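You operate a simulated robot arm through the tools that you are given. There is no shell and no other tool.

Carry out the task below with a simulated robot arm. There is one attempt and no reset: what you move stays moved.

## Task
Wind the teal hank on the swift into a ball.
Fine: its peg into the top of the card tube, guide out, crank till the hoop is bare, hands clear of the turning swift; fold the guide back.

The check looks at the end state, three seconds after you hand in, the way a careful person would. Anything else that was tipped, shoved, dropped, spilled or broken makes it a failure. Flat cloth is picked up by pressing the open fingertips on it (5 to 10 N) and closing them slowly along it; thin cloth reads only 2 to 8 mm in the jaws.

## Robot
A 6-joint arm with a fingered hand, fixed in place. Base frame: the origin is at the foot of the arm, x ahead of it, y to its left, z up; the work surface is at about z = 0.76. Units: m, degrees, N and s.
With the tool pointing down near the work surface it reaches from about 0.36 to 0.74 m from the base axis. Its first joint turns from -115.0 to 115.0 degrees. Payload 4 kg.
Tool frame: the origin (TCP) lies between the finger pads and is the grasp point; the fingertips stand 0.026 m ahead of it; z points along the fingers, y is the line along which they close. Largest opening 0.132 m; the body of the gripper starts 0.073 m behind the TCP. The gripper is a hand of 4 fingers: y runs from the thumb to the fingers, the wrist lies at [0, 0, -0.239] in the tool frame, and closing takes about 1.5 s.
Orientation is that of the tool frame in the base frame, as [roll, pitch, yaw] about the fixed x, y, z axes, in that order (R = Rz(yaw) Ry(pitch) Rx(roll)). With the fingers straight down and closing along the base's y, the tool's x points along the base's -x, its y along +y and its z along -z.

## Interface
- The arm moves only by the tool drive_tool. Its argument "motion" is a list of rows, each an object of numbers (a shift or turn left out is 0, a gripper value left out holds the last): "tx", "ty", "tz": the shift along the tool's x, y, z in mm; "rx", "ry", "rz": the turn, a rotation vector about the tool's x, y, z in degrees. In form: [{"tx": .., "ty": .., "tz": .., "rx": .., "ry": .., "rz": ..}, ...]. A call has 1 to 20 rows; each row shifts and turns the commanded pose from where the row before left it, along the tool's axes as they then stand. "gripper" is the gripper command, from -1 (shut) to 1 (fully open), values between in proportion, set as the call begins (left out, the last holds). A row lasts 0.2 s, in which the tool goes at most 0.05 m and 8.6 degrees; a call with a longer step from one row to the next is refused whole, and so is a gripper value outside its range. Where a pose cannot be reached the arm comes as near as it can. A force on the tool above 40 N (or 10 N above the force at the start of the call, whichever is more), or a blocked arm, ends the call early, and 0.2 s more pass. The fingers move at their own pace (about 0.153 m/s each) and stop on an object; they squeeze with about 32 N. The grip force told is the motor's: it shows also when the fingers shut on nothing. Time passes only in rows, and 0.2 s behind the last, so rows that do not move let the fingers close. It gives the time, the measured TCP pose, the force on the tool (base axes), the opening and the grip force at its end, in the units of the frame above (readings bear some noise), with the torque about the TCP (base axes, N m) and any sound that the robot's microphone picked up.
- Cameras (640 x 400 px; columns grow to the right, rows downward): "scene" is fixed at [0.0536, -0.4885, 1.5045]; the picture's right is [0.61, -0.79, 0.00], its down [-0.58, -0.45, -0.68] and it looks along [0.54, 0.41, -0.73] (base axes); focal length 315 px, centre (320, 200). "wrist" rides on the gripper at [0.068, 0.002, -0.097] in the tool frame; the picture's right is [-0.03, 1.00, 0.00], its down [-0.82, -0.02, -0.58] and it looks along [-0.58, -0.01, 0.82] (tool axes); focal length 270 px, centre (320, 200). There is no depth. A picture from a camera that has moved, and an enlarged one, comes with that camera's place and axes in the base frame and with its lens. The place of the scene camera against the robot may be out by one fixed shift of up to 0.018 m in any direction.
- get_image(camera): a new picture of that camera. It takes no simulated time.
- lift_body(by): slides the trunk up (or, below 0, down) by that many m; the arm rides with it, the base frame stays. It gives what a move gives, with no picture.
- set_fingers(finger1, finger2, finger3, thumb_bend): sets how far each is bent, from 0 (flat) to 1 (curled in); at 0.3 the hand is open as for a grip, at 0.7 the pads meet at the TCP. One left out holds its place. A second passes; each finger stops where it meets its share of the squeeze, and holds until it gets a number again. A gripper value or a shape takes the hand back. It gives what a move gives, with no picture; readings hold the bend of each and the force on the fingers (four entries, about 0 where the hand has none), thumb and palm.
- grasp_type(shape): the hand has 4 fingers and takes this shape, open, in about a second: jaw (thumb against the fingers, like two jaws); tri (thumb and two fingers); tip (a fingertip pinch); poke (one finger out to press); point (the index stretched); flat (the hand flat); cup (the hand cupped); fist (a fist). The gripper value then closes the fingers along that shape, each until it touches; the sizes above hold for jaw. It gives what a move gives, with no picture.
- close_up(camera, box): a new picture of the part [left, top, right, bottom] of that camera's present view, enlarged. It takes no simulated time.
- close_job(): hands the job in; it is judged then, once.

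Places have to be worked out from the pictures, the camera data and where the tool is seen. Open the gripper and draw the arm clear of the work before you hand the job in, unless the task says otherwise.

The tools are called after "Call:" as a command line: name --argument value ..., lists and objects as JSON in quotes. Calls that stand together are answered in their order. drive_tool: Moves the arm, as the interface text tells. Its arguments: {"type":"object","properties":{"motion":{"type":"array","items":{"type":"object","properties":{"tx":{"type":"number"},"ty":{"type":"number"},"tz":{"type":"number"},"rx":{"type":"number"},"ry":{"type":"number"},"rz":{"type":"number"}}}},"gripper":{"type":"number"}},"required":["motion"]} The other tools are called the same way: lift_body (by) slides the trunk up or down; grasp_type (shape) gives the hand a shape; set_fingers (finger1, finger2, finger3, thumb_bend) moves the fingers one by one; get_image (camera) takes a picture; close_up (camera, box) takes an enlarged picture of a part of a camera's view; close_job () hands the job in.

At the start:

```text
clock: 0.0
eef_pos: [0.4574, -0.1955, 1.1468]
tcp_rot: [-180.0, 0.0, 180.0]
contact_force: [-0.7, 0.0, 0.1]
moment: [0.01, 0.0, 0.0]
grip_width: 0.132
grip_force: 0.1
shape: jaw
bend: [0.3, 0.3, 0.3, 0.3]
finger forces: [0.0, 0.0, 0.0, 0.0, 0.0, 0.0]
trunk travel left (down, up): [-0.775, 0.215]
```

scene: 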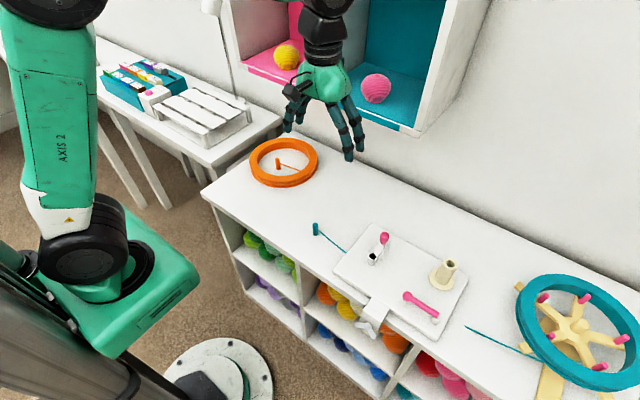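
wrist: 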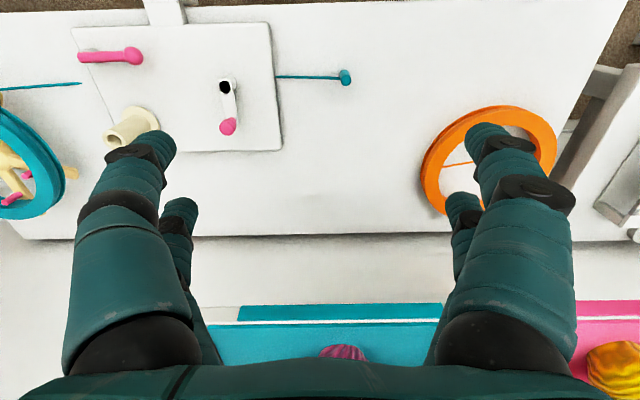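

I'll start by looking closely at the winder, the peg on the yarn end and the swift.

Call:
close_up --camera "scene" --box '[300, 200, 500, 340]'

Call:
close_up --camera "scene" --box '[440, 250, 640, 400]'

Call:
close_up --camera "scene" --box '[200, 120, 360, 260]'

Call:
close_up --camera "wrist" --box '[0, 20, 360, 240]'

```text
2.86 times, centred on (400, 270) of scene
camera zoom: at [0.0536, -0.4885, 1.5045], right [0.61, -0.79, 0.0], down [-0.58, -0.45, -0.68], along [0.54, 0.41, -0.73], focal length 900 px, centre (91, 0)
```

zoom: 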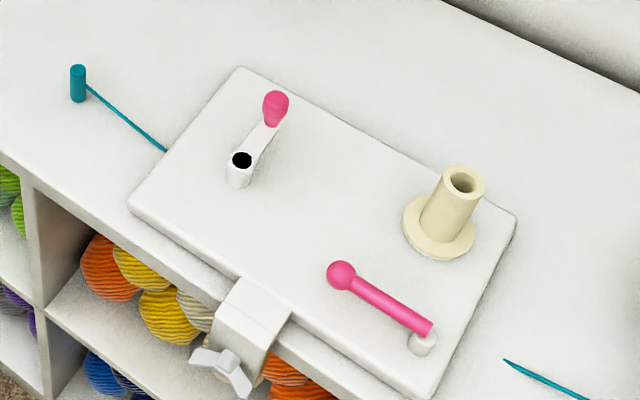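

```text
2.67 times, centred on (540, 325) of scene
camera zoom: at [0.0536, -0.4885, 1.5045], right [0.61, -0.79, 0.0], down [-0.58, -0.45, -0.68], along [0.54, 0.41, -0.73], focal length 840 px, centre (-267, -133)
```

zoom: 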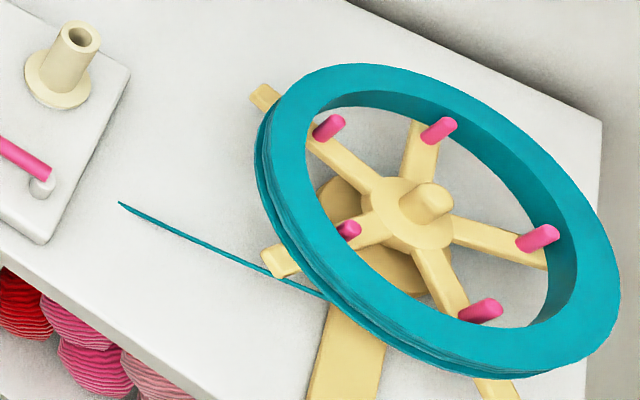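

```text
2.86 times, centred on (280, 190) of scene
camera zoom: at [0.0536, -0.4885, 1.5045], right [0.61, -0.79, 0.0], down [-0.58, -0.45, -0.68], along [0.54, 0.41, -0.73], focal length 900 px, centre (434, 229)
```

zoom: 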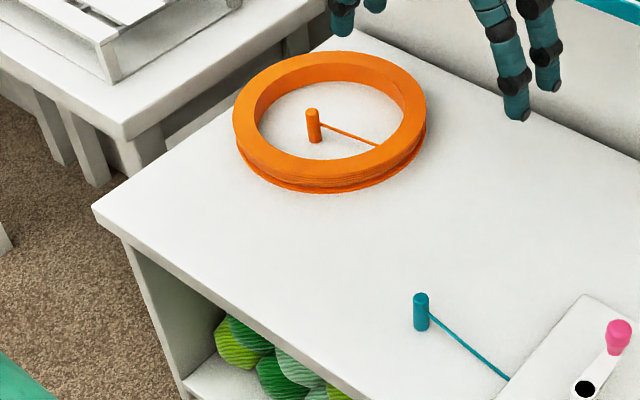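

```text
1.78 times, centred on (180, 130) of wrist
camera zoom: at [0.3873, -0.1946, 1.2421], right [0.03, 1.0, 0.0], down [0.82, -0.02, 0.58], along [0.58, -0.01, -0.82], focal length 480 px, centre (569, 324)
```

zoom: 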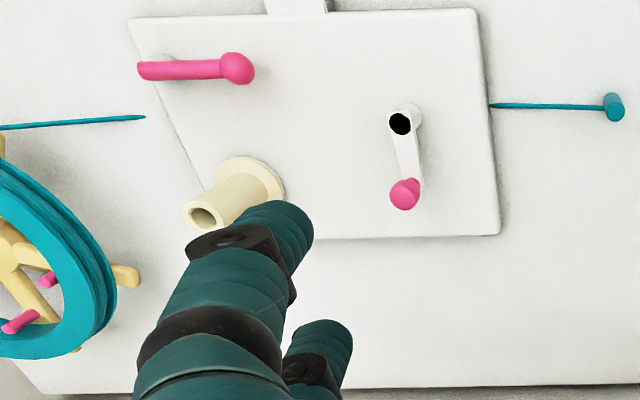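

The teal peg stands upright at about (0.477, -0.155), to the left of the winder. The tube top is near (0.535, -0.497, 0.87) and the folded guide runs along y at x≈0.435. I'll move above the peg for a closer look.

Call:
drive_tool --motion '[{"tx": -4, "ty": 8, "tz": 36}, {"tx": -4, "ty": 8, "tz": 36}, {"tx": -4, "ty": 8, "tz": 36}, {"tx": -4, "ty": 8, "tz": 36}, {"tx": -4, "ty": 8, "tz": 36}]' --gripper 0.2

Call:
get_image --camera "wrist"

Call:
get_image --camera "scene"

```text
clock: 1.2
eef_pos: [0.475, -0.1567, 0.9646]
tcp_rot: [-179.9, 0.0, 180.0]
contact_force: [-0.1, 0.7, 0.1]
moment: [0.05, 0.0, -0.03]
grip_width: 0.0797
grip_force: 0.0
shape: jaw
bend: [0.71, 0.71, 0.71, 0.7]
finger forces: [0.1, 0.0, 0.0, 0.1, 0.0, 0.0]
trunk travel left (down, up): [-0.775, 0.215]
```

```text
taken
camera wrist: at [0.4078, -0.1546, 1.0617], right [0.02, 1.0, 0.0], down [0.82, -0.02, 0.58], along [0.58, -0.01, -0.82], focal length 270 px, centre (320, 200)
```

wrist: 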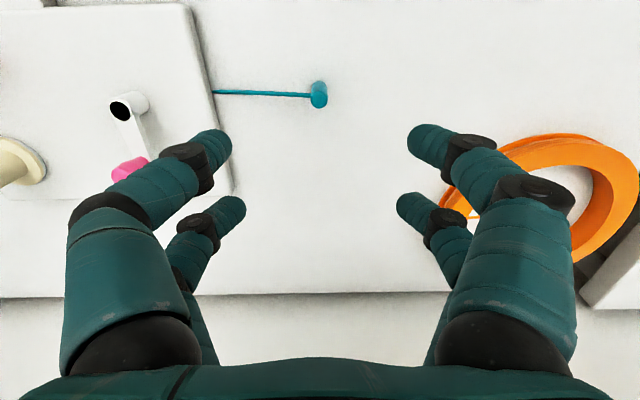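

```text
taken
```

scene: 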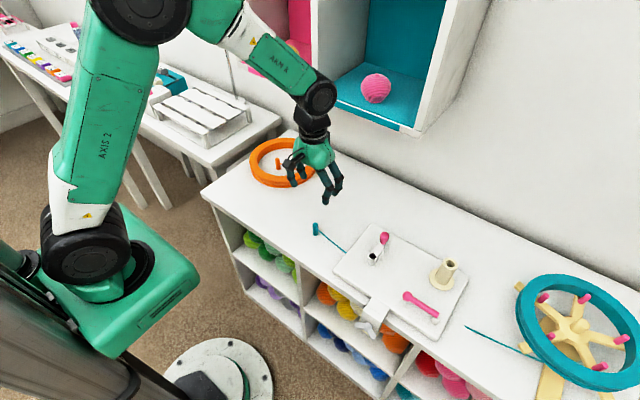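

The peg is just about under the TCP. I'll zoom in to see its height and where the yarn attaches.

Call:
close_up --camera "wrist" --box '[270, 60, 370, 130]'

Call:
close_up --camera "scene" --box '[295, 210, 375, 265]'

Call:
close_up --camera "wrist" --box '[0, 60, 240, 210]'

```text
5.71 times, centred on (320, 95) of wrist
camera zoom: at [0.4078, -0.1546, 1.0617], right [0.02, 1.0, 0.0], down [0.82, -0.02, 0.58], along [0.58, -0.01, -0.82], focal length 1544 px, centre (320, 800)
```

zoom: 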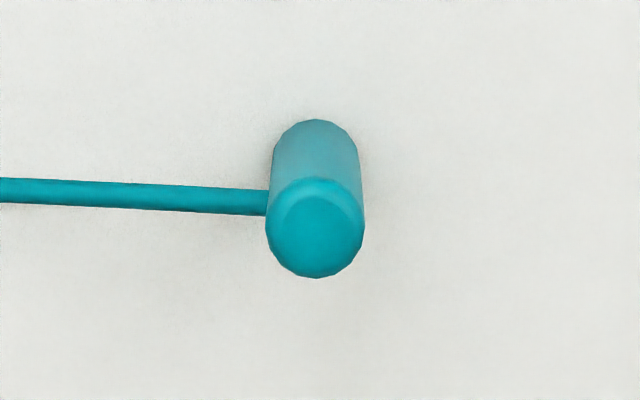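

```text
7.27 times, centred on (335, 238) of scene
camera zoom: at [0.0536, -0.4885, 1.5045], right [0.61, -0.79, 0.0], down [-0.58, -0.45, -0.68], along [0.54, 0.41, -0.73], focal length 2290 px, centre (211, -73)
```

zoom: 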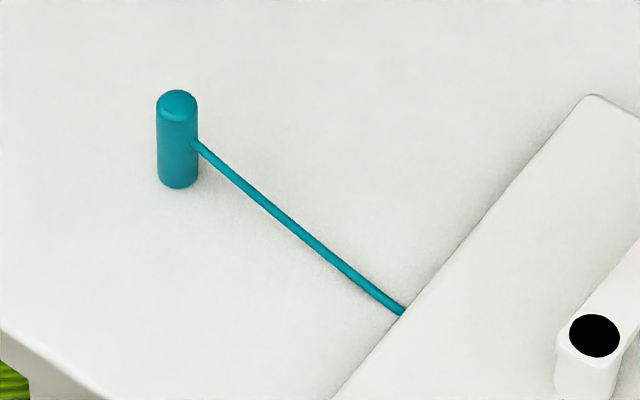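

```text
2.67 times, centred on (120, 135) of wrist
camera zoom: at [0.4078, -0.1546, 1.0617], right [0.02, 1.0, 0.0], down [0.82, -0.02, 0.58], along [0.58, -0.01, -0.82], focal length 721 px, centre (853, 373)
```

zoom: 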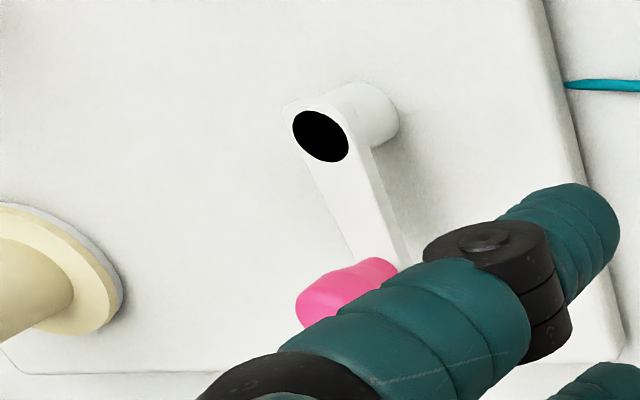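

The peg measures about 16 mm across and 41 mm tall, centred near (0.477, -0.156), with its top at z≈0.80. I'll come down to just above it and check again.

Call:
drive_tool --motion '[{"tx": -2.3, "ty": 0.7, "tz": 35}, {"tz": 35}, {"tz": 35}, {}]'

Call:
get_image --camera "wrist"

Call:
close_up --camera "scene" --box '[260, 170, 400, 270]'

```text
clock: 2.2
eef_pos: [0.4772, -0.1554, 0.8598]
tcp_rot: [-180.0, 0.0, -180.0]
contact_force: [-0.6, 0.7, -0.1]
moment: [-0.04, 0.02, -0.03]
grip_width: 0.0796
grip_force: 0.0
shape: jaw
bend: [0.71, 0.71, 0.71, 0.7]
finger forces: [0.1, 0.1, 0.0, 0.0, 0.0, 0.0]
trunk travel left (down, up): [-0.775, 0.215]
```

```text
taken
camera wrist: at [0.4099, -0.1539, 0.9569], right [0.03, 1.0, 0.0], down [0.82, -0.02, 0.58], along [0.58, -0.01, -0.82], focal length 270 px, centre (320, 200)
```

wrist: 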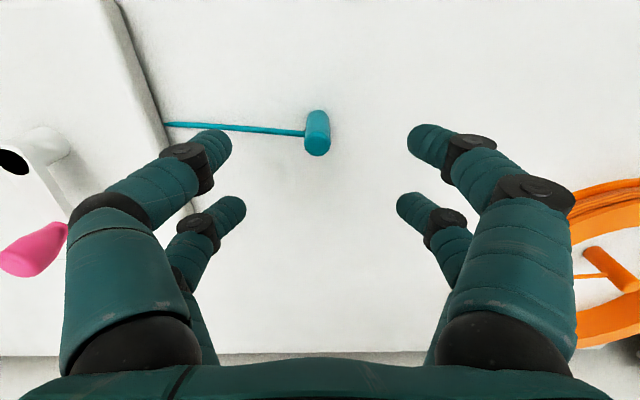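

```text
4.00 times, centred on (330, 220) of scene
camera zoom: at [0.0536, -0.4885, 1.5045], right [0.61, -0.79, 0.0], down [-0.58, -0.45, -0.68], along [0.54, 0.41, -0.73], focal length 1260 px, centre (280, 120)
```

zoom: 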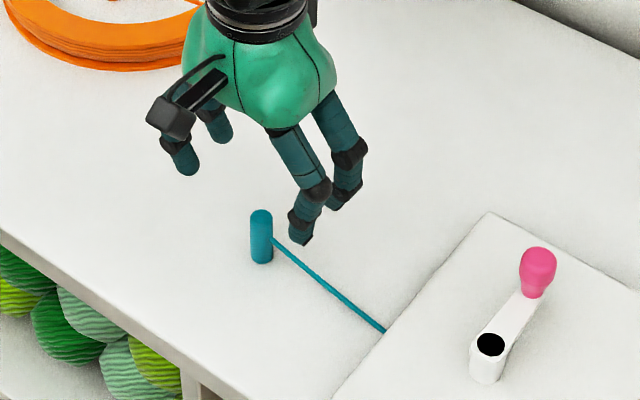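

The hand has two digits on each side, so a fingertip pinch may hold this small peg better. I'll try the tip shape up here, clear of the peg, and look at it.

Call:
grasp_type --shape "tip"

Call:
get_image --camera "wrist"

Call:
close_up --camera "scene" --box '[260, 170, 400, 270]'

```text
clock: 3.1
eef_pos: [0.4779, -0.1556, 0.8613]
tcp_rot: [180.0, 0.0, 180.0]
contact_force: [0.4, 0.4, -0.2]
moment: [0.0, 0.02, -0.01]
grip_width: 0.1321
grip_force: 0.1
shape: tip
bend: [0.3, 0.3, 0.3, 0.3]
finger forces: [0.1, 0.0, 0.0, 0.0, 0.0, 0.0]
trunk travel left (down, up): [-0.775, 0.215]
```

```text
taken
camera wrist: at [0.4097, -0.1539, 0.9572], right [0.03, 1.0, 0.0], down [0.82, -0.02, 0.58], along [0.58, -0.01, -0.82], focal length 270 px, centre (320, 200)
```

wrist: 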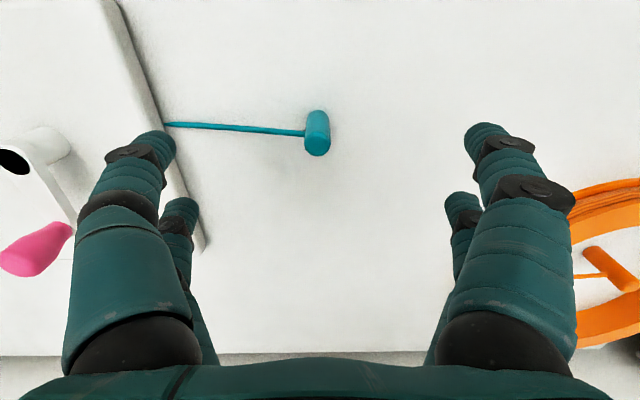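

```text
4.00 times, centred on (330, 220) of scene
camera zoom: at [0.0536, -0.4885, 1.5045], right [0.61, -0.79, 0.0], down [-0.58, -0.45, -0.68], along [0.54, 0.41, -0.73], focal length 1260 px, centre (280, 120)
```

zoom: 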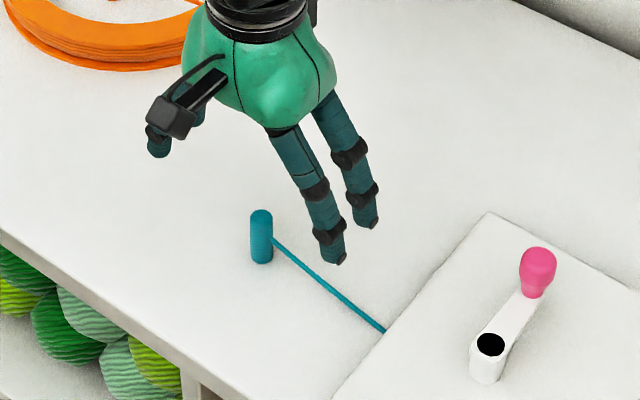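

The digits all look alike when open. I'll close the pinch most of the way here, above the peg, to see which ones take part.

Call:
drive_tool --motion '[{}, {}, {}, {}, {}]' --gripper -0.7

Call:
get_image --camera "wrist"

Call:
close_up --camera "scene" --box '[260, 170, 400, 270]'

```text
clock: 4.3
eef_pos: [0.4782, -0.1557, 0.8607]
tcp_rot: [-179.9, 0.1, -179.9]
contact_force: [-0.4, 0.6, -0.5]
moment: [-0.02, -0.02, -0.01]
grip_width: 0.0199
grip_force: 0.1
shape: tip
bend: [0.73, 0.73, 0.73, 0.7]
finger forces: [0.1, 0.0, 0.0, 0.0, 0.0, 0.0]
trunk travel left (down, up): [-0.775, 0.215]
```

```text
taken
camera wrist: at [0.4097, -0.1539, 0.9572], right [0.03, 1.0, 0.0], down [0.82, -0.02, 0.58], along [0.58, -0.01, -0.82], focal length 270 px, centre (320, 200)
```

wrist: 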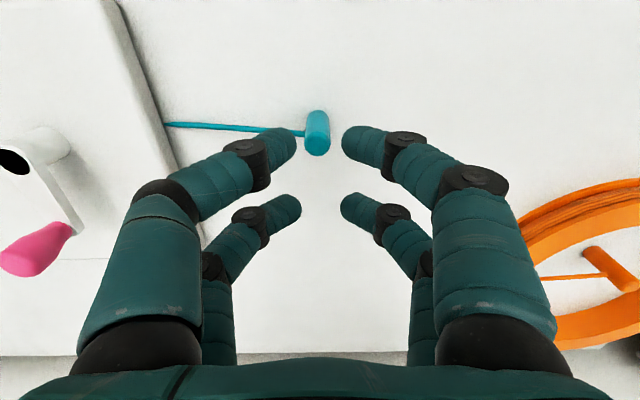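

```text
4.00 times, centred on (330, 220) of scene
camera zoom: at [0.0536, -0.4885, 1.5045], right [0.61, -0.79, 0.0], down [-0.58, -0.45, -0.68], along [0.54, 0.41, -0.73], focal length 1260 px, centre (280, 120)
```

zoom: 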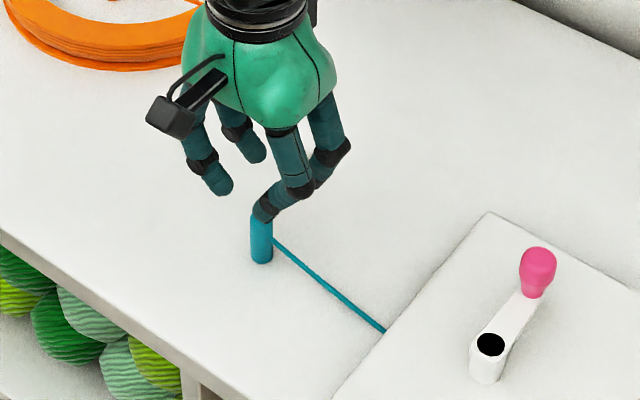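

All four digits close symmetrically onto the TCP. I'll go back to the jaw shape, whose dimensions are specified, set a moderate opening and lower the pads onto the upper half of the peg.

Call:
grasp_type --shape "jaw"

Call:
drive_tool --motion '[{}, {}, {}, {}, {"tz": 14}, {"tz": 14}, {"tz": 14}, {"tz": 14}, {}]' --gripper -0.1

Call:
get_image --camera "wrist"

Call:
close_up --camera "scene" --box '[260, 170, 400, 270]'

```text
clock: 5.2
eef_pos: [0.4777, -0.1557, 0.8612]
tcp_rot: [180.0, -0.1, 180.0]
contact_force: [-0.6, -0.2, 0.0]
moment: [0.01, -0.02, -0.02]
grip_width: 0.1318
grip_force: 0.2
shape: jaw
bend: [0.3, 0.3, 0.3, 0.3]
finger forces: [0.0, 0.0, 0.0, 0.0, 0.1, 0.0]
trunk travel left (down, up): [-0.775, 0.215]
```

```text
clock: 7.2
eef_pos: [0.476, -0.157, 0.8035]
tcp_rot: [-179.9, 0.0, 180.0]
contact_force: [0.8, 0.0, -0.1]
moment: [0.02, 0.0, -0.01]
grip_width: 0.0599
grip_force: 0.0
shape: jaw
bend: [0.73, 0.73, 0.73, 0.7]
finger forces: [0.1, 0.0, 0.0, 0.0, 0.1, 0.0]
trunk travel left (down, up): [-0.775, 0.215]
```

```text
taken
camera wrist: at [0.4095, -0.1542, 0.9012], right [0.03, 1.0, 0.0], down [0.82, -0.02, 0.58], along [0.58, -0.01, -0.82], focal length 270 px, centre (320, 200)
```

wrist: 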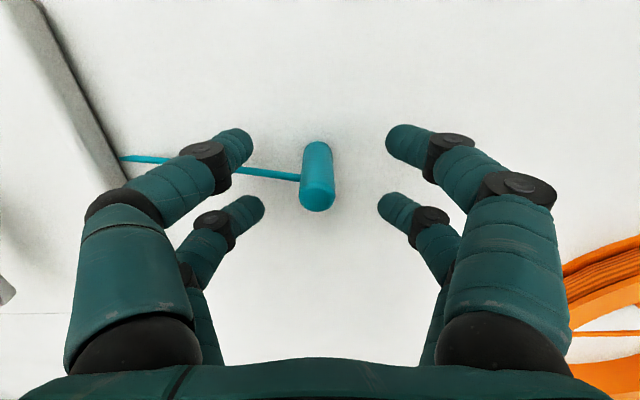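

```text
4.00 times, centred on (330, 220) of scene
camera zoom: at [0.0536, -0.4885, 1.5045], right [0.61, -0.79, 0.0], down [-0.58, -0.45, -0.68], along [0.54, 0.41, -0.73], focal length 1260 px, centre (280, 120)
```

zoom: 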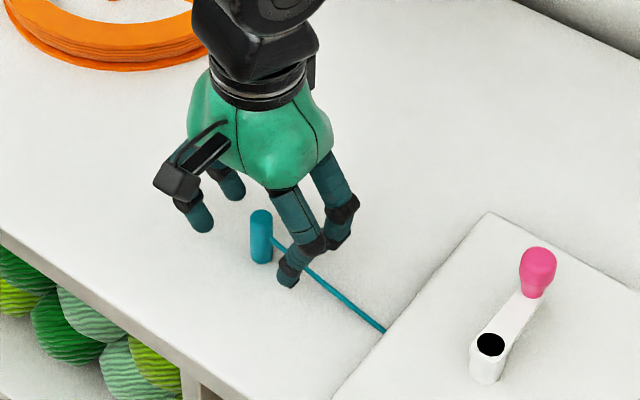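

The peg sits centred between the digits, with its top at about TCP height. Now I'll close on it.

Call:
drive_tool --motion '[{}, {}, {}, {}, {}, {}, {}, {}]' --gripper -1

Call:
get_image --camera "wrist"

Call:
close_up --camera "scene" --box '[260, 170, 400, 270]'

```text
clock: 9.0
eef_pos: [0.4777, -0.1553, 0.8053]
tcp_rot: [-180.0, 0.0, -180.0]
contact_force: [0.2, -0.3, -0.1]
moment: [0.03, -0.02, 0.02]
grip_width: 0.0003
grip_force: 31.9
shape: jaw
bend: [0.63, 0.64, 0.64, 0.7]
finger forces: [0.0, 0.0, 0.1, 0.1, 0.0, 0.0]
trunk travel left (down, up): [-0.775, 0.215]
```

```text
taken
camera wrist: at [0.4094, -0.1542, 0.9013], right [0.03, 1.0, 0.0], down [0.82, -0.02, 0.58], along [0.58, -0.01, -0.82], focal length 270 px, centre (320, 200)
```

wrist: 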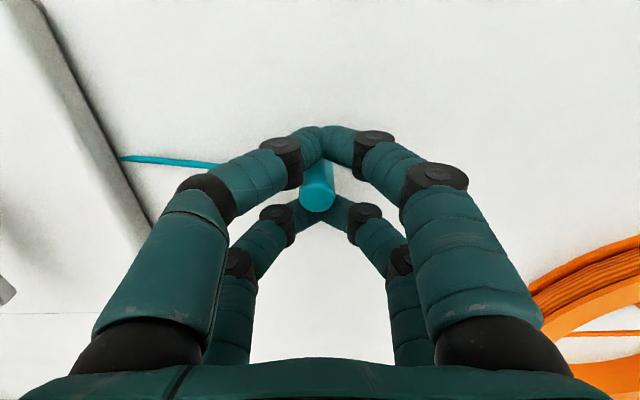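

```text
4.00 times, centred on (330, 220) of scene
camera zoom: at [0.0536, -0.4885, 1.5045], right [0.61, -0.79, 0.0], down [-0.58, -0.45, -0.68], along [0.54, 0.41, -0.73], focal length 1260 px, centre (280, 120)
```

zoom: 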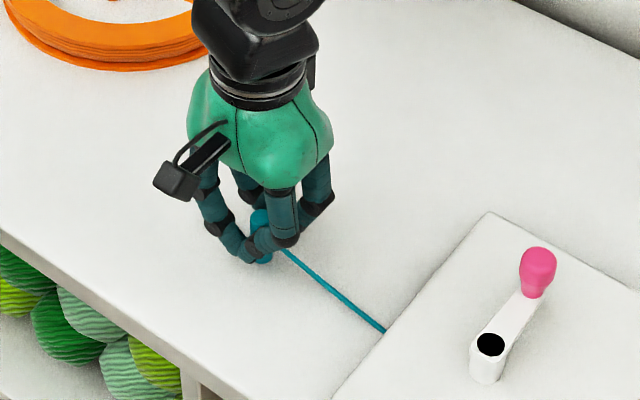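

The digit pairs closed in front of and behind the peg (they sit about 17 mm either side of the TCP along x), so it isn't gripped. I'll reopen and shift the hand 17 mm in +x so the near pair lines up with the peg.

Call:
drive_tool --motion '[{}, {}, {}, {}, {"tx": -6}, {"tx": -6}, {"tx": -5}, {}]' --gripper -0.1

Call:
get_image --camera "wrist"

Call:
close_up --camera "scene" --box '[260, 170, 400, 270]'

```text
clock: 10.8
eef_pos: [0.495, -0.1547, 0.8053]
tcp_rot: [-179.9, -0.1, -180.0]
contact_force: [0.4, -0.5, 0.0]
moment: [0.02, 0.01, -0.01]
grip_width: 0.0588
grip_force: 0.1
shape: jaw
bend: [0.73, 0.73, 0.73, 0.7]
finger forces: [0.1, 0.0, 0.1, 0.1, 0.0, 0.1]
trunk travel left (down, up): [-0.775, 0.215]
```

```text
taken
camera wrist: at [0.4265, -0.1539, 0.9012], right [0.03, 1.0, 0.0], down [0.82, -0.02, 0.58], along [0.58, -0.01, -0.82], focal length 270 px, centre (320, 200)
```

wrist: 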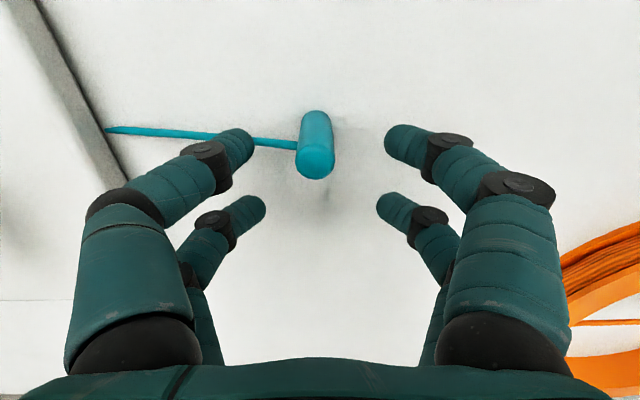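

```text
4.00 times, centred on (330, 220) of scene
camera zoom: at [0.0536, -0.4885, 1.5045], right [0.61, -0.79, 0.0], down [-0.58, -0.45, -0.68], along [0.54, 0.41, -0.73], focal length 1260 px, centre (280, 120)
```

zoom: 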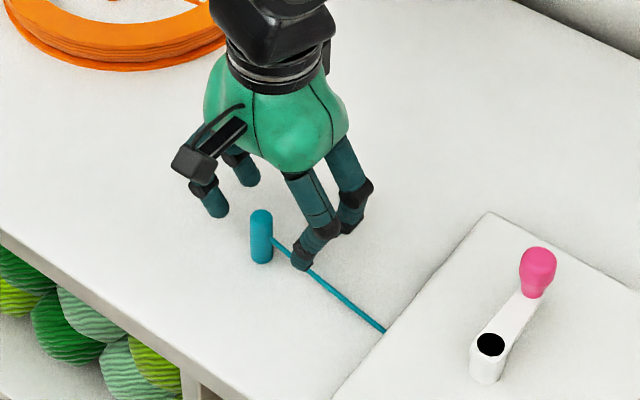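

The near digit pair now straddles the peg, so I'll close again.

Call:
drive_tool --motion '[{}, {}, {}, {}, {}, {}, {}, {}]' --gripper -1

Call:
get_image --camera "wrist"

Call:
close_up --camera "scene" --box '[260, 170, 400, 270]'

```text
clock: 12.6
eef_pos: [0.4944, -0.1556, 0.8047]
tcp_rot: [-179.9, 0.1, 180.0]
contact_force: [-0.7, -0.5, 0.2]
moment: [-0.01, -0.01, 0.01]
grip_width: 0.0031
grip_force: 31.7
shape: jaw
bend: [0.72, 0.63, 0.63, 0.7]
finger forces: [28.6, 0.0, 0.1, 0.0, 28.5, 0.0]
trunk travel left (down, up): [-0.775, 0.215]
```

```text
taken
camera wrist: at [0.4263, -0.1539, 0.9012], right [0.03, 1.0, 0.0], down [0.82, -0.02, 0.58], along [0.58, -0.01, -0.82], focal length 270 px, centre (320, 200)
```

wrist: 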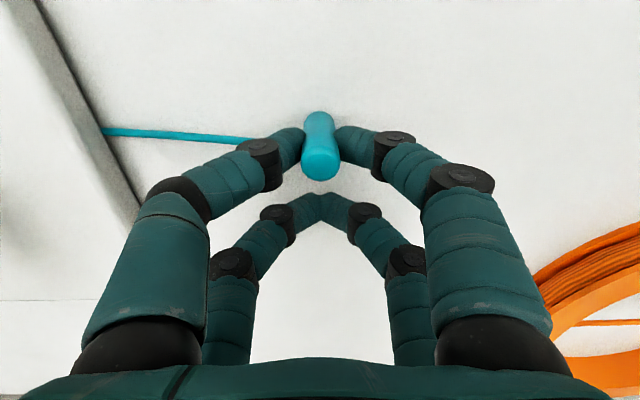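

```text
4.00 times, centred on (330, 220) of scene
camera zoom: at [0.0536, -0.4885, 1.5045], right [0.61, -0.79, 0.0], down [-0.58, -0.45, -0.68], along [0.54, 0.41, -0.73], focal length 1260 px, centre (280, 120)
```

zoom: 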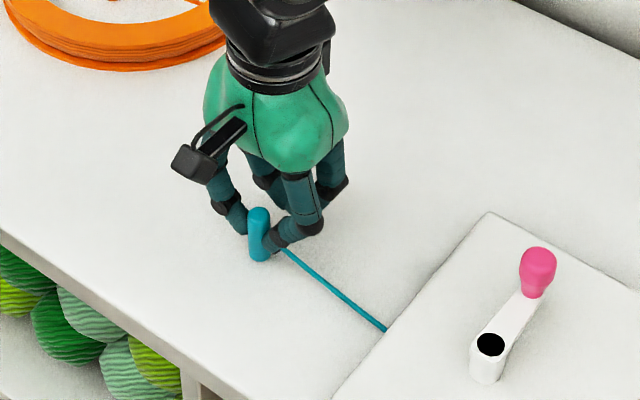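

Finger 1 and the thumb both read about 28 N on the peg, so it's gripped. I'll lift it slowly and check that it comes along.

Call:
drive_tool --motion '[{"tz": -5}, {"tz": -10}, {"tz": -15}, {"tz": -15}, {"tz": -15}, {}]'

Call:
get_image --camera "wrist"

Call:
close_up --camera "scene" --box '[260, 170, 460, 310]'

```text
clock: 14.0
eef_pos: [0.4942, -0.156, 0.8643]
tcp_rot: [179.9, 0.0, -180.0]
contact_force: [-0.3, 0.5, 0.2]
moment: [0.01, 0.0, 0.0]
grip_width: 0.0027
grip_force: 31.6
shape: jaw
bend: [0.72, 0.63, 0.63, 0.7]
finger forces: [28.6, 0.0, 0.0, 0.0, 28.6, 0.0]
trunk travel left (down, up): [-0.775, 0.215]
```

```text
taken
camera wrist: at [0.4262, -0.1542, 0.9614], right [0.03, 1.0, 0.0], down [0.82, -0.02, 0.58], along [0.58, -0.01, -0.82], focal length 270 px, centre (320, 200)
```

wrist: 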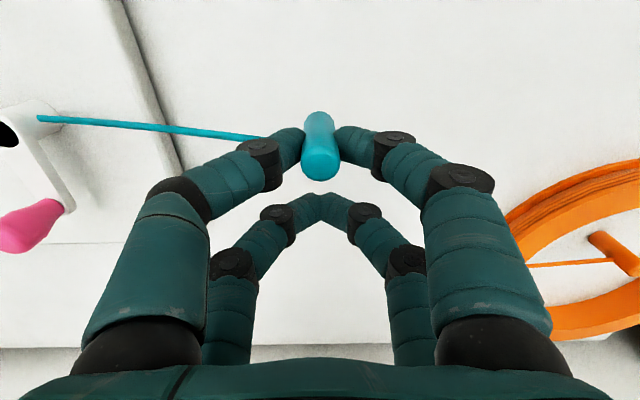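

```text
2.86 times, centred on (360, 240) of scene
camera zoom: at [0.0536, -0.4885, 1.5045], right [0.61, -0.79, 0.0], down [-0.58, -0.45, -0.68], along [0.54, 0.41, -0.73], focal length 900 px, centre (206, 86)
```

zoom: 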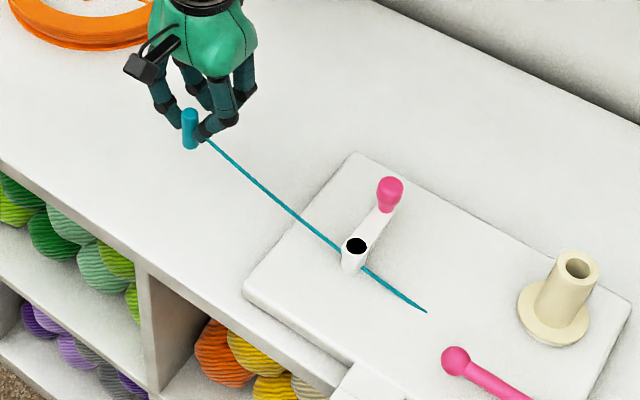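

The peg came up cleanly and rides about 17 mm to the −x side of the TCP. I'll raise it to z≈0.98 and carry it toward the tube, keeping x low so the hand stays clear of the wall shelf.

Call:
drive_tool --motion '[{"tz": -30}, {"tz": -30}, {"tz": -30}, {"tz": -30}, {"ty": -35}, {"ty": -35}, {"ty": -35}, {"ty": -35}, {"ty": -35}, {"ty": -35}, {"ty": -34}, {}]'

Call:
get_image --camera "wrist"

Call:
get_image --camera "scene"

```text
clock: 16.6
eef_pos: [0.4932, -0.3989, 0.985]
tcp_rot: [-180.0, 0.0, 180.0]
contact_force: [0.6, 1.0, 0.1]
moment: [0.02, 0.01, 0.01]
grip_width: 0.0027
grip_force: 32.1
shape: jaw
bend: [0.72, 0.63, 0.63, 0.7]
finger forces: [28.7, 0.1, 0.0, 0.1, 28.7, 0.2]
trunk travel left (down, up): [-0.775, 0.215]
```

```text
taken
camera wrist: at [0.4257, -0.3979, 1.0817], right [0.03, 1.0, 0.0], down [0.82, -0.02, 0.58], along [0.58, -0.01, -0.82], focal length 270 px, centre (320, 200)
```

wrist: 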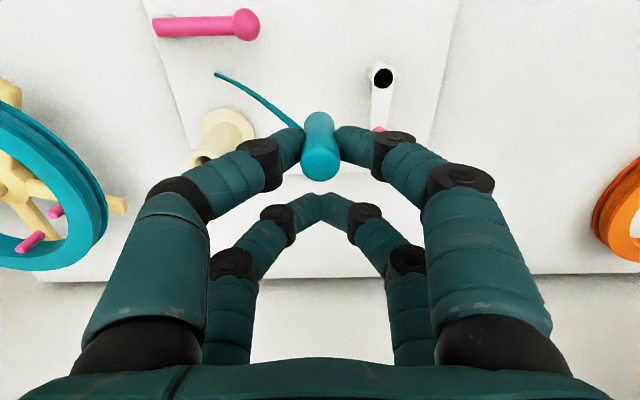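

```text
taken
```

scene: 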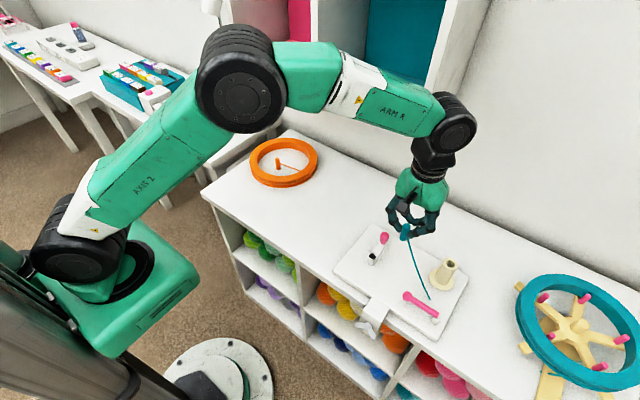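

The carry went well. I'll zoom in on the tube, guide and crank from here to measure them.

Call:
close_up --camera "wrist" --box '[140, 60, 300, 180]'

Call:
close_up --camera "wrist" --box '[120, 0, 280, 80]'

Call:
close_up --camera "wrist" --box '[340, 40, 440, 140]'

Call:
close_up --camera "scene" --box '[380, 220, 500, 340]'

```text
3.33 times, centred on (220, 120) of wrist
camera zoom: at [0.4257, -0.3979, 1.0817], right [0.03, 1.0, 0.0], down [0.82, -0.02, 0.58], along [0.58, -0.01, -0.82], focal length 901 px, centre (653, 467)
```

zoom: 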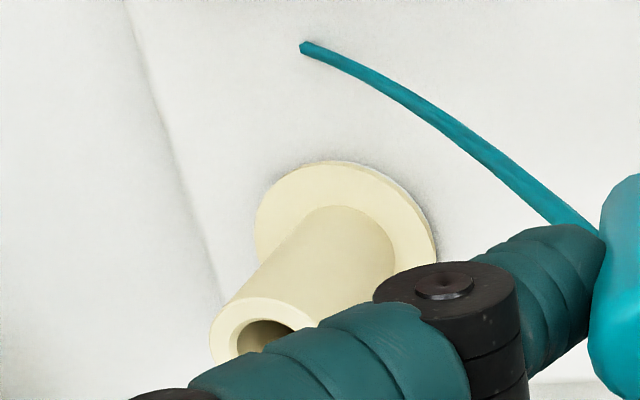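

```text
4.00 times, centred on (200, 40) of wrist
camera zoom: at [0.4257, -0.3979, 1.0817], right [0.03, 1.0, 0.0], down [0.82, -0.02, 0.58], along [0.58, -0.01, -0.82], focal length 1081 px, centre (800, 840)
```

zoom: 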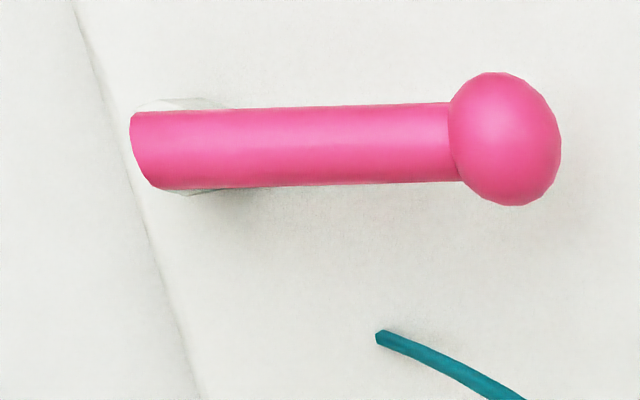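

```text
4.00 times, centred on (390, 90) of wrist
camera zoom: at [0.4257, -0.3979, 1.0817], right [0.03, 1.0, 0.0], down [0.82, -0.02, 0.58], along [0.58, -0.01, -0.82], focal length 1081 px, centre (40, 640)
```

zoom: 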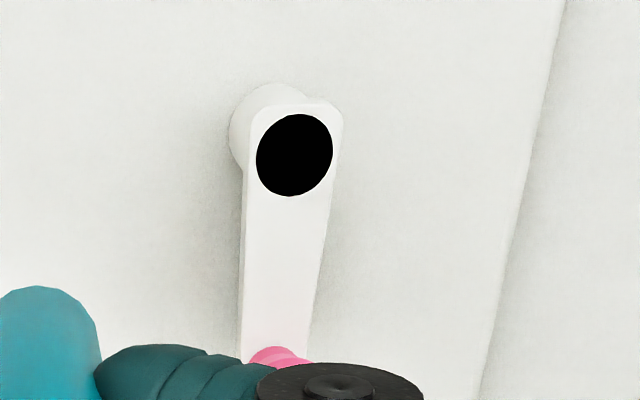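

```text
3.33 times, centred on (440, 280) of scene
camera zoom: at [0.0536, -0.4885, 1.5045], right [0.61, -0.79, 0.0], down [-0.58, -0.45, -0.68], along [0.54, 0.41, -0.73], focal length 1050 px, centre (-80, -67)
```

zoom: 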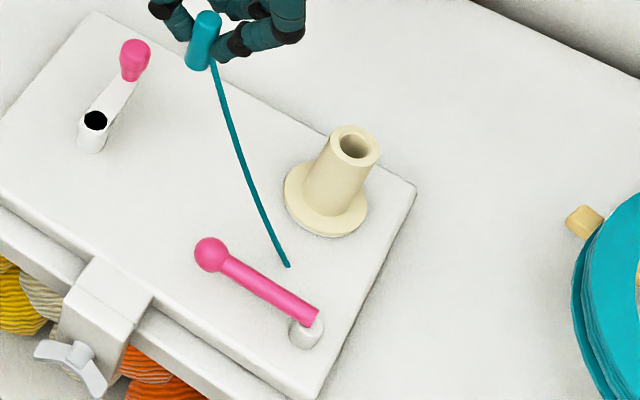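

I need an unobstructed view of the tube mouth. I'll pull the hand back to about (0.40, -0.497), so the tube shows through the gap between the far digits.

Call:
drive_tool --motion '[{"tx": 31, "ty": -33}, {"tx": 31, "ty": -33}, {"tx": 31, "ty": -32}, {}]'

Call:
get_image --camera "wrist"

Call:
close_up --camera "wrist" --box '[260, 180, 380, 280]'

```text
clock: 17.6
eef_pos: [0.4013, -0.4978, 0.9852]
tcp_rot: [-180.0, -0.1, 179.9]
contact_force: [0.1, 0.2, -0.1]
moment: [0.04, -0.04, 0.0]
grip_width: 0.003
grip_force: 31.7
shape: jaw
bend: [0.72, 0.63, 0.63, 0.7]
finger forces: [28.7, 0.1, 0.0, 0.0, 28.7, 0.0]
trunk travel left (down, up): [-0.775, 0.215]
```

```text
taken
camera wrist: at [0.3336, -0.4956, 1.0816], right [0.02, 1.0, 0.0], down [0.82, -0.02, 0.58], along [0.58, -0.01, -0.82], focal length 270 px, centre (320, 200)
```

wrist: 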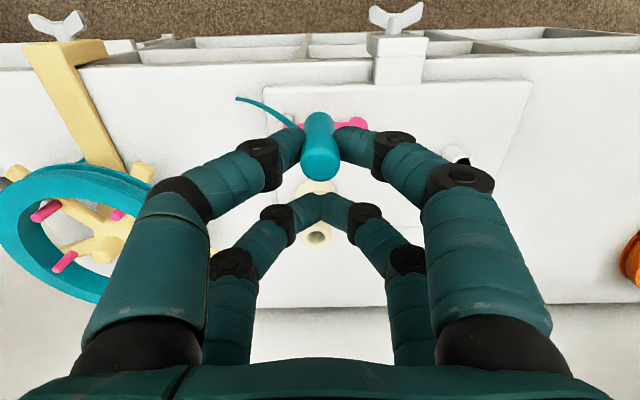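

```text
4.00 times, centred on (320, 230) of wrist
camera zoom: at [0.3336, -0.4956, 1.0816], right [0.02, 1.0, 0.0], down [0.82, -0.02, 0.58], along [0.58, -0.01, -0.82], focal length 1081 px, centre (320, 80)
```

zoom: 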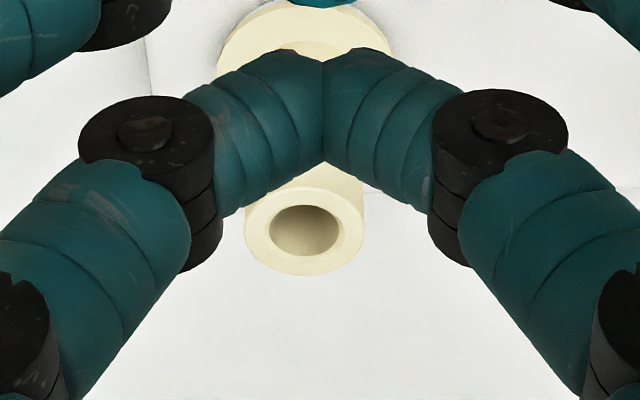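

From several views I put the tube mouth at about (0.540, -0.504, 0.859), with a 20 mm hole for the 16 mm peg. In the present orientation the TCP would need a radius of 0.75 m, which is at the limit. I'll turn the hand +90° about vertical so the gripping pair points toward −y, and the target radius drops to about 0.728 m.

Call:
drive_tool --motion '[{"rz": -8.2}, {"rz": -8.2}, {"rz": -8.2}, {"rz": -8.2}, {"rz": -8.2}, {"rz": -8.2}, {"rz": -8.2}, {"rz": -8.2}, {"rz": -8.2}, {"rz": -8.2}, {"rz": -8.0}, {}]'

Call:
get_image --camera "wrist"

Call:
get_image --camera "scene"

```text
clock: 20.2
eef_pos: [0.4911, -0.3521, 0.9522]
tcp_rot: [-179.8, -9.0, -126.6]
contact_force: [-1.0, 0.0, 0.7]
moment: [-0.03, 0.03, 0.04]
grip_width: 0.0024
grip_force: 31.4
shape: jaw
bend: [0.72, 0.63, 0.63, 0.7]
finger forces: [28.6, 0.0, 0.0, 0.1, 28.6, 0.0]
out of reach, approached as far as the arm can: row 4, 5, 6, 7, 8, 9, 10, 11
trunk travel left (down, up): [-0.775, 0.215]
```

```text
taken
camera wrist: at [0.4597, -0.3942, 1.0591], right [-0.79, 0.62, -0.01], down [0.55, 0.71, 0.44], along [0.28, 0.34, -0.9], focal length 270 px, centre (320, 200)
```

wrist: 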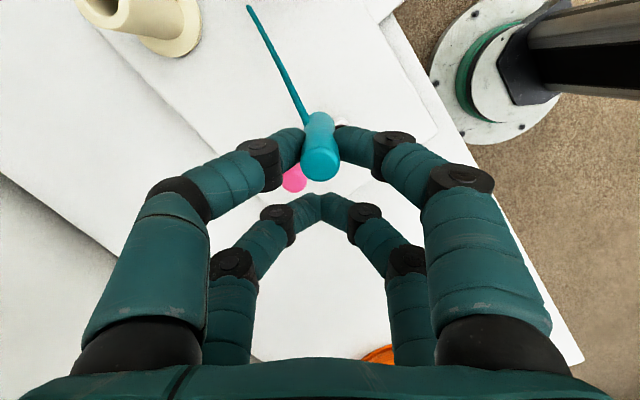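

```text
taken
```

scene: 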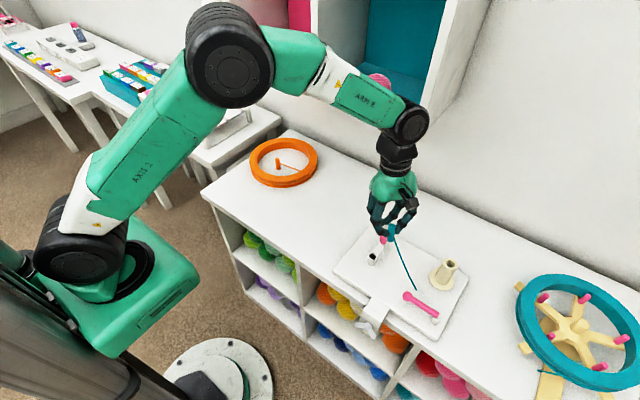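

The wrist joint hit its limit in that direction, so the arm swung and tilted, though nothing was touched. I'll undo with one small turn back to see how the commanded pose behaves.

Call:
drive_tool --motion '[{"rz": 4}]'

```text
clock: 20.6
eef_pos: [0.4931, -0.3534, 0.9524]
tcp_rot: [179.9, -7.0, -129.1]
contact_force: [0.0, 0.1, 0.0]
moment: [-0.01, -0.01, 0.04]
grip_width: 0.0028
grip_force: 32.0
shape: jaw
bend: [0.72, 0.63, 0.63, 0.7]
finger forces: [28.5, 0.1, 0.0, 0.0, 28.6, 0.0]
trunk travel left (down, up): [-0.775, 0.215]
```

The commands continue from the reached pose. I'll level the tool (ry −7°), raise it back up and turn back to the original yaw.

Call:
drive_tool --motion '[{"ry": -3.5}, {"ry": -3.5}, {"tz": -16, "rz": 8.5}, {"tz": -17, "rz": 8.5}, {"rz": 8.5}, {"rz": 8.5}, {"rz": 8.5}, {"rz": 8.4}, {}]'

Call:
get_image --camera "wrist"

```text
clock: 22.6
eef_pos: [0.5005, -0.3351, 0.9826]
tcp_rot: [-176.4, -2.7, 179.1]
contact_force: [0.3, 0.2, 0.3]
moment: [0.01, 0.0, 0.02]
grip_width: 0.0029
grip_force: 32.2
shape: jaw
bend: [0.72, 0.63, 0.63, 0.7]
finger forces: [28.7, 0.1, 0.1, 0.1, 28.6, 0.2]
out of reach, approached as far as the arm can: row 1, 2
trunk travel left (down, up): [-0.775, 0.215]
```

```text
taken
camera wrist: at [0.4377, -0.3272, 1.0824], right [0.04, 1.0, -0.06], down [0.84, 0.0, 0.54], along [0.54, -0.08, -0.84], focal length 270 px, centre (320, 200)
```

wrist: 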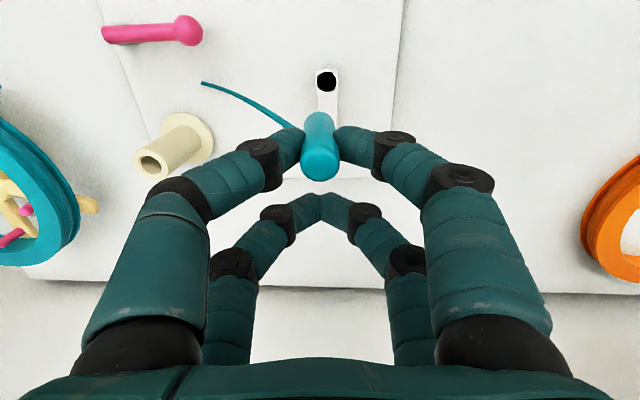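

The arm is nearly back. I'll take out the last few degrees of tilt and re-check from here, where the tube mouth is fully visible.

Call:
drive_tool --motion '[{"rx": -3.6}, {"ry": -2.7}, {"rz": -0.9}, {}]'

Call:
get_image --camera "wrist"

Call:
close_up --camera "wrist" --box '[100, 80, 260, 200]'

```text
clock: 23.6
eef_pos: [0.5016, -0.3364, 0.9833]
tcp_rot: [-180.0, 0.1, 180.0]
contact_force: [0.3, -0.3, -1.1]
moment: [-0.01, 0.01, -0.01]
grip_width: 0.0028
grip_force: 31.6
shape: jaw
bend: [0.72, 0.63, 0.63, 0.7]
finger forces: [28.7, 0.0, 0.0, 0.0, 28.7, 0.0]
trunk travel left (down, up): [-0.775, 0.215]
```

```text
taken
camera wrist: at [0.4332, -0.3346, 1.0794], right [0.03, 1.0, 0.0], down [0.82, -0.02, 0.58], along [0.58, -0.02, -0.82], focal length 270 px, centre (320, 200)
```

wrist: 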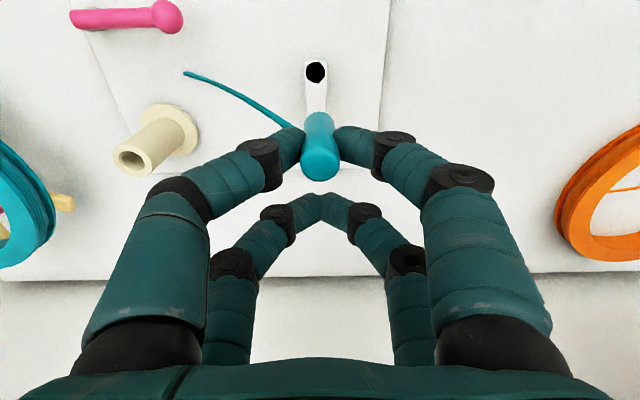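

```text
3.33 times, centred on (180, 140) of wrist
camera zoom: at [0.4332, -0.3346, 1.0794], right [0.03, 1.0, 0.0], down [0.82, -0.02, 0.58], along [0.58, -0.02, -0.82], focal length 901 px, centre (787, 400)
```

zoom: 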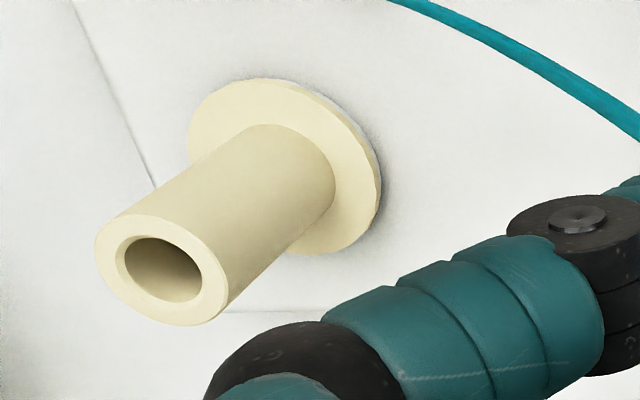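

The tube axis is now fixed consistently at (0.539, -0.504) with its top at z≈0.862. I'll test whether the arm reaches TCP (0.555, -0.505) in this orientation while still at travel height.

Call:
drive_tool --motion '[{"ty": -34}, {"ty": -34}, {"ty": -34}, {"ty": -34}, {"ty": -32, "tx": -10}, {"tx": -22}, {"tx": -22}, {}]'

Call:
get_image --camera "wrist"

Call:
get_image --camera "scene"

```text
clock: 25.4
eef_pos: [0.5342, -0.4833, 0.9758]
tcp_rot: [-180.0, 0.0, -179.9]
contact_force: [0.3, -0.5, -0.6]
moment: [0.03, 0.03, -0.01]
grip_width: 0.0028
grip_force: 31.6
shape: jaw
bend: [0.72, 0.63, 0.63, 0.7]
finger forces: [28.7, 0.1, 0.0, 0.0, 28.8, 0.0]
out of reach, approached as far as the arm can: row 6, 7
trunk travel left (down, up): [-0.775, 0.215]
```

```text
taken
camera wrist: at [0.467, -0.4821, 1.0738], right [0.03, 1.0, 0.0], down [0.82, -0.02, 0.58], along [0.58, -0.02, -0.82], focal length 270 px, centre (320, 200)
```

wrist: 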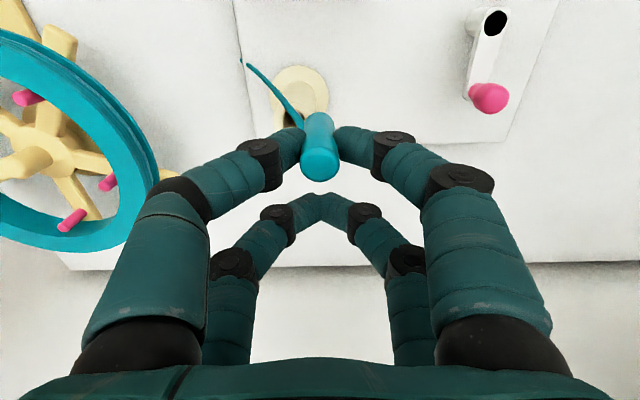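

```text
taken
```

scene: 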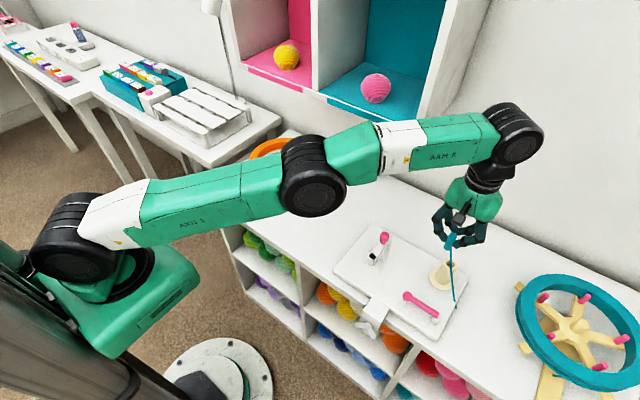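

The arm is fully stretched at a radius of about 0.72 m at this height, so this grip orientation won't do. Turning the hand the other way by 180° would put the gripping pair on the far side and the TCP at a radius of about 0.725 m. I'll back off to free space and test that turn in stages.

Call:
drive_tool --motion '[{"tx": 30, "ty": 30, "tz": -5}, {"tx": 30, "ty": 30, "tz": -5}, {"tx": 10, "ty": 10}, {"rz": 8.4}, {"rz": 8.4}, {"rz": 8.4}, {"rz": 8.4}, {"rz": 8.4}, {"rz": 8.4}, {"rz": 8.4}, {"rz": 8.4}, {}]'

```text
clock: 28.0
eef_pos: [0.4644, -0.4124, 0.9871]
tcp_rot: [-180.0, 0.1, 112.7]
contact_force: [-1.0, 0.7, 0.5]
moment: [0.04, -0.02, 0.03]
grip_width: 0.0023
grip_force: 32.3
shape: jaw
bend: [0.72, 0.63, 0.63, 0.7]
finger forces: [28.5, 0.0, 0.0, 0.1, 28.4, 0.1]
trunk travel left (down, up): [-0.775, 0.215]
```

The turn is clean so far, with yaw at 112.7° and no limit reached. I'll continue toward 0° in smaller stages.

Call:
drive_tool --motion '[{"rz": 8.4}, {"rz": 8.4}, {"rz": 8.4}, {"rz": 8.4}, {"rz": 8.4}, {"rz": 8.4}, {}]'

```text
clock: 29.6
eef_pos: [0.4658, -0.4128, 0.9878]
tcp_rot: [180.0, 0.1, 62.2]
contact_force: [0.1, -0.3, 0.2]
moment: [0.02, -0.02, 0.01]
grip_width: 0.0026
grip_force: 32.2
shape: jaw
bend: [0.72, 0.63, 0.63, 0.7]
finger forces: [28.5, 0.0, 0.0, 0.1, 28.4, 0.0]
trunk travel left (down, up): [-0.775, 0.215]
```

Still no limit at yaw 62°, so I'll carry on to 0°.

Call:
drive_tool --motion '[{"rz": 8.4}, {"rz": 8.4}, {"rz": 8.4}, {"rz": 8.4}, {"rz": 8.4}, {"rz": 8.4}, {"rz": 8.4}, {"rz": 3.6}, {}]'

Call:
get_image --camera "wrist"

Call:
get_image --camera "scene"

```text
clock: 31.6
eef_pos: [0.4654, -0.4131, 0.9882]
tcp_rot: [179.9, 0.0, -0.1]
contact_force: [-0.7, 0.2, -0.1]
moment: [-0.04, -0.01, -0.03]
grip_width: 0.0025
grip_force: 31.9
shape: jaw
bend: [0.72, 0.63, 0.63, 0.7]
finger forces: [28.5, 0.1, 0.0, 0.0, 28.6, 0.0]
trunk travel left (down, up): [-0.775, 0.215]
```

```text
taken
camera wrist: at [0.5337, -0.4156, 1.0841], right [-0.03, -1.0, 0.0], down [-0.82, 0.02, 0.58], along [-0.58, 0.02, -0.82], focal length 270 px, centre (320, 200)
```

wrist: 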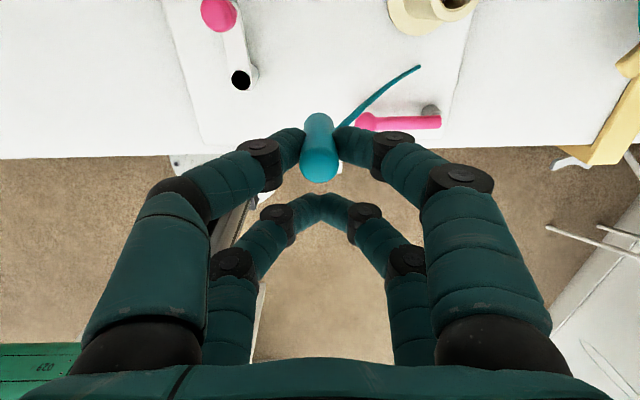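

```text
taken
```

scene: 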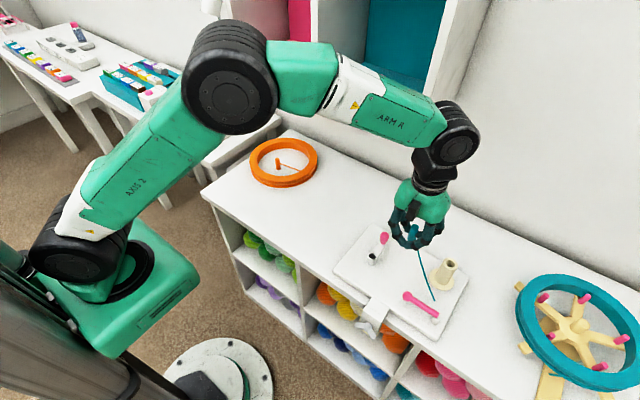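

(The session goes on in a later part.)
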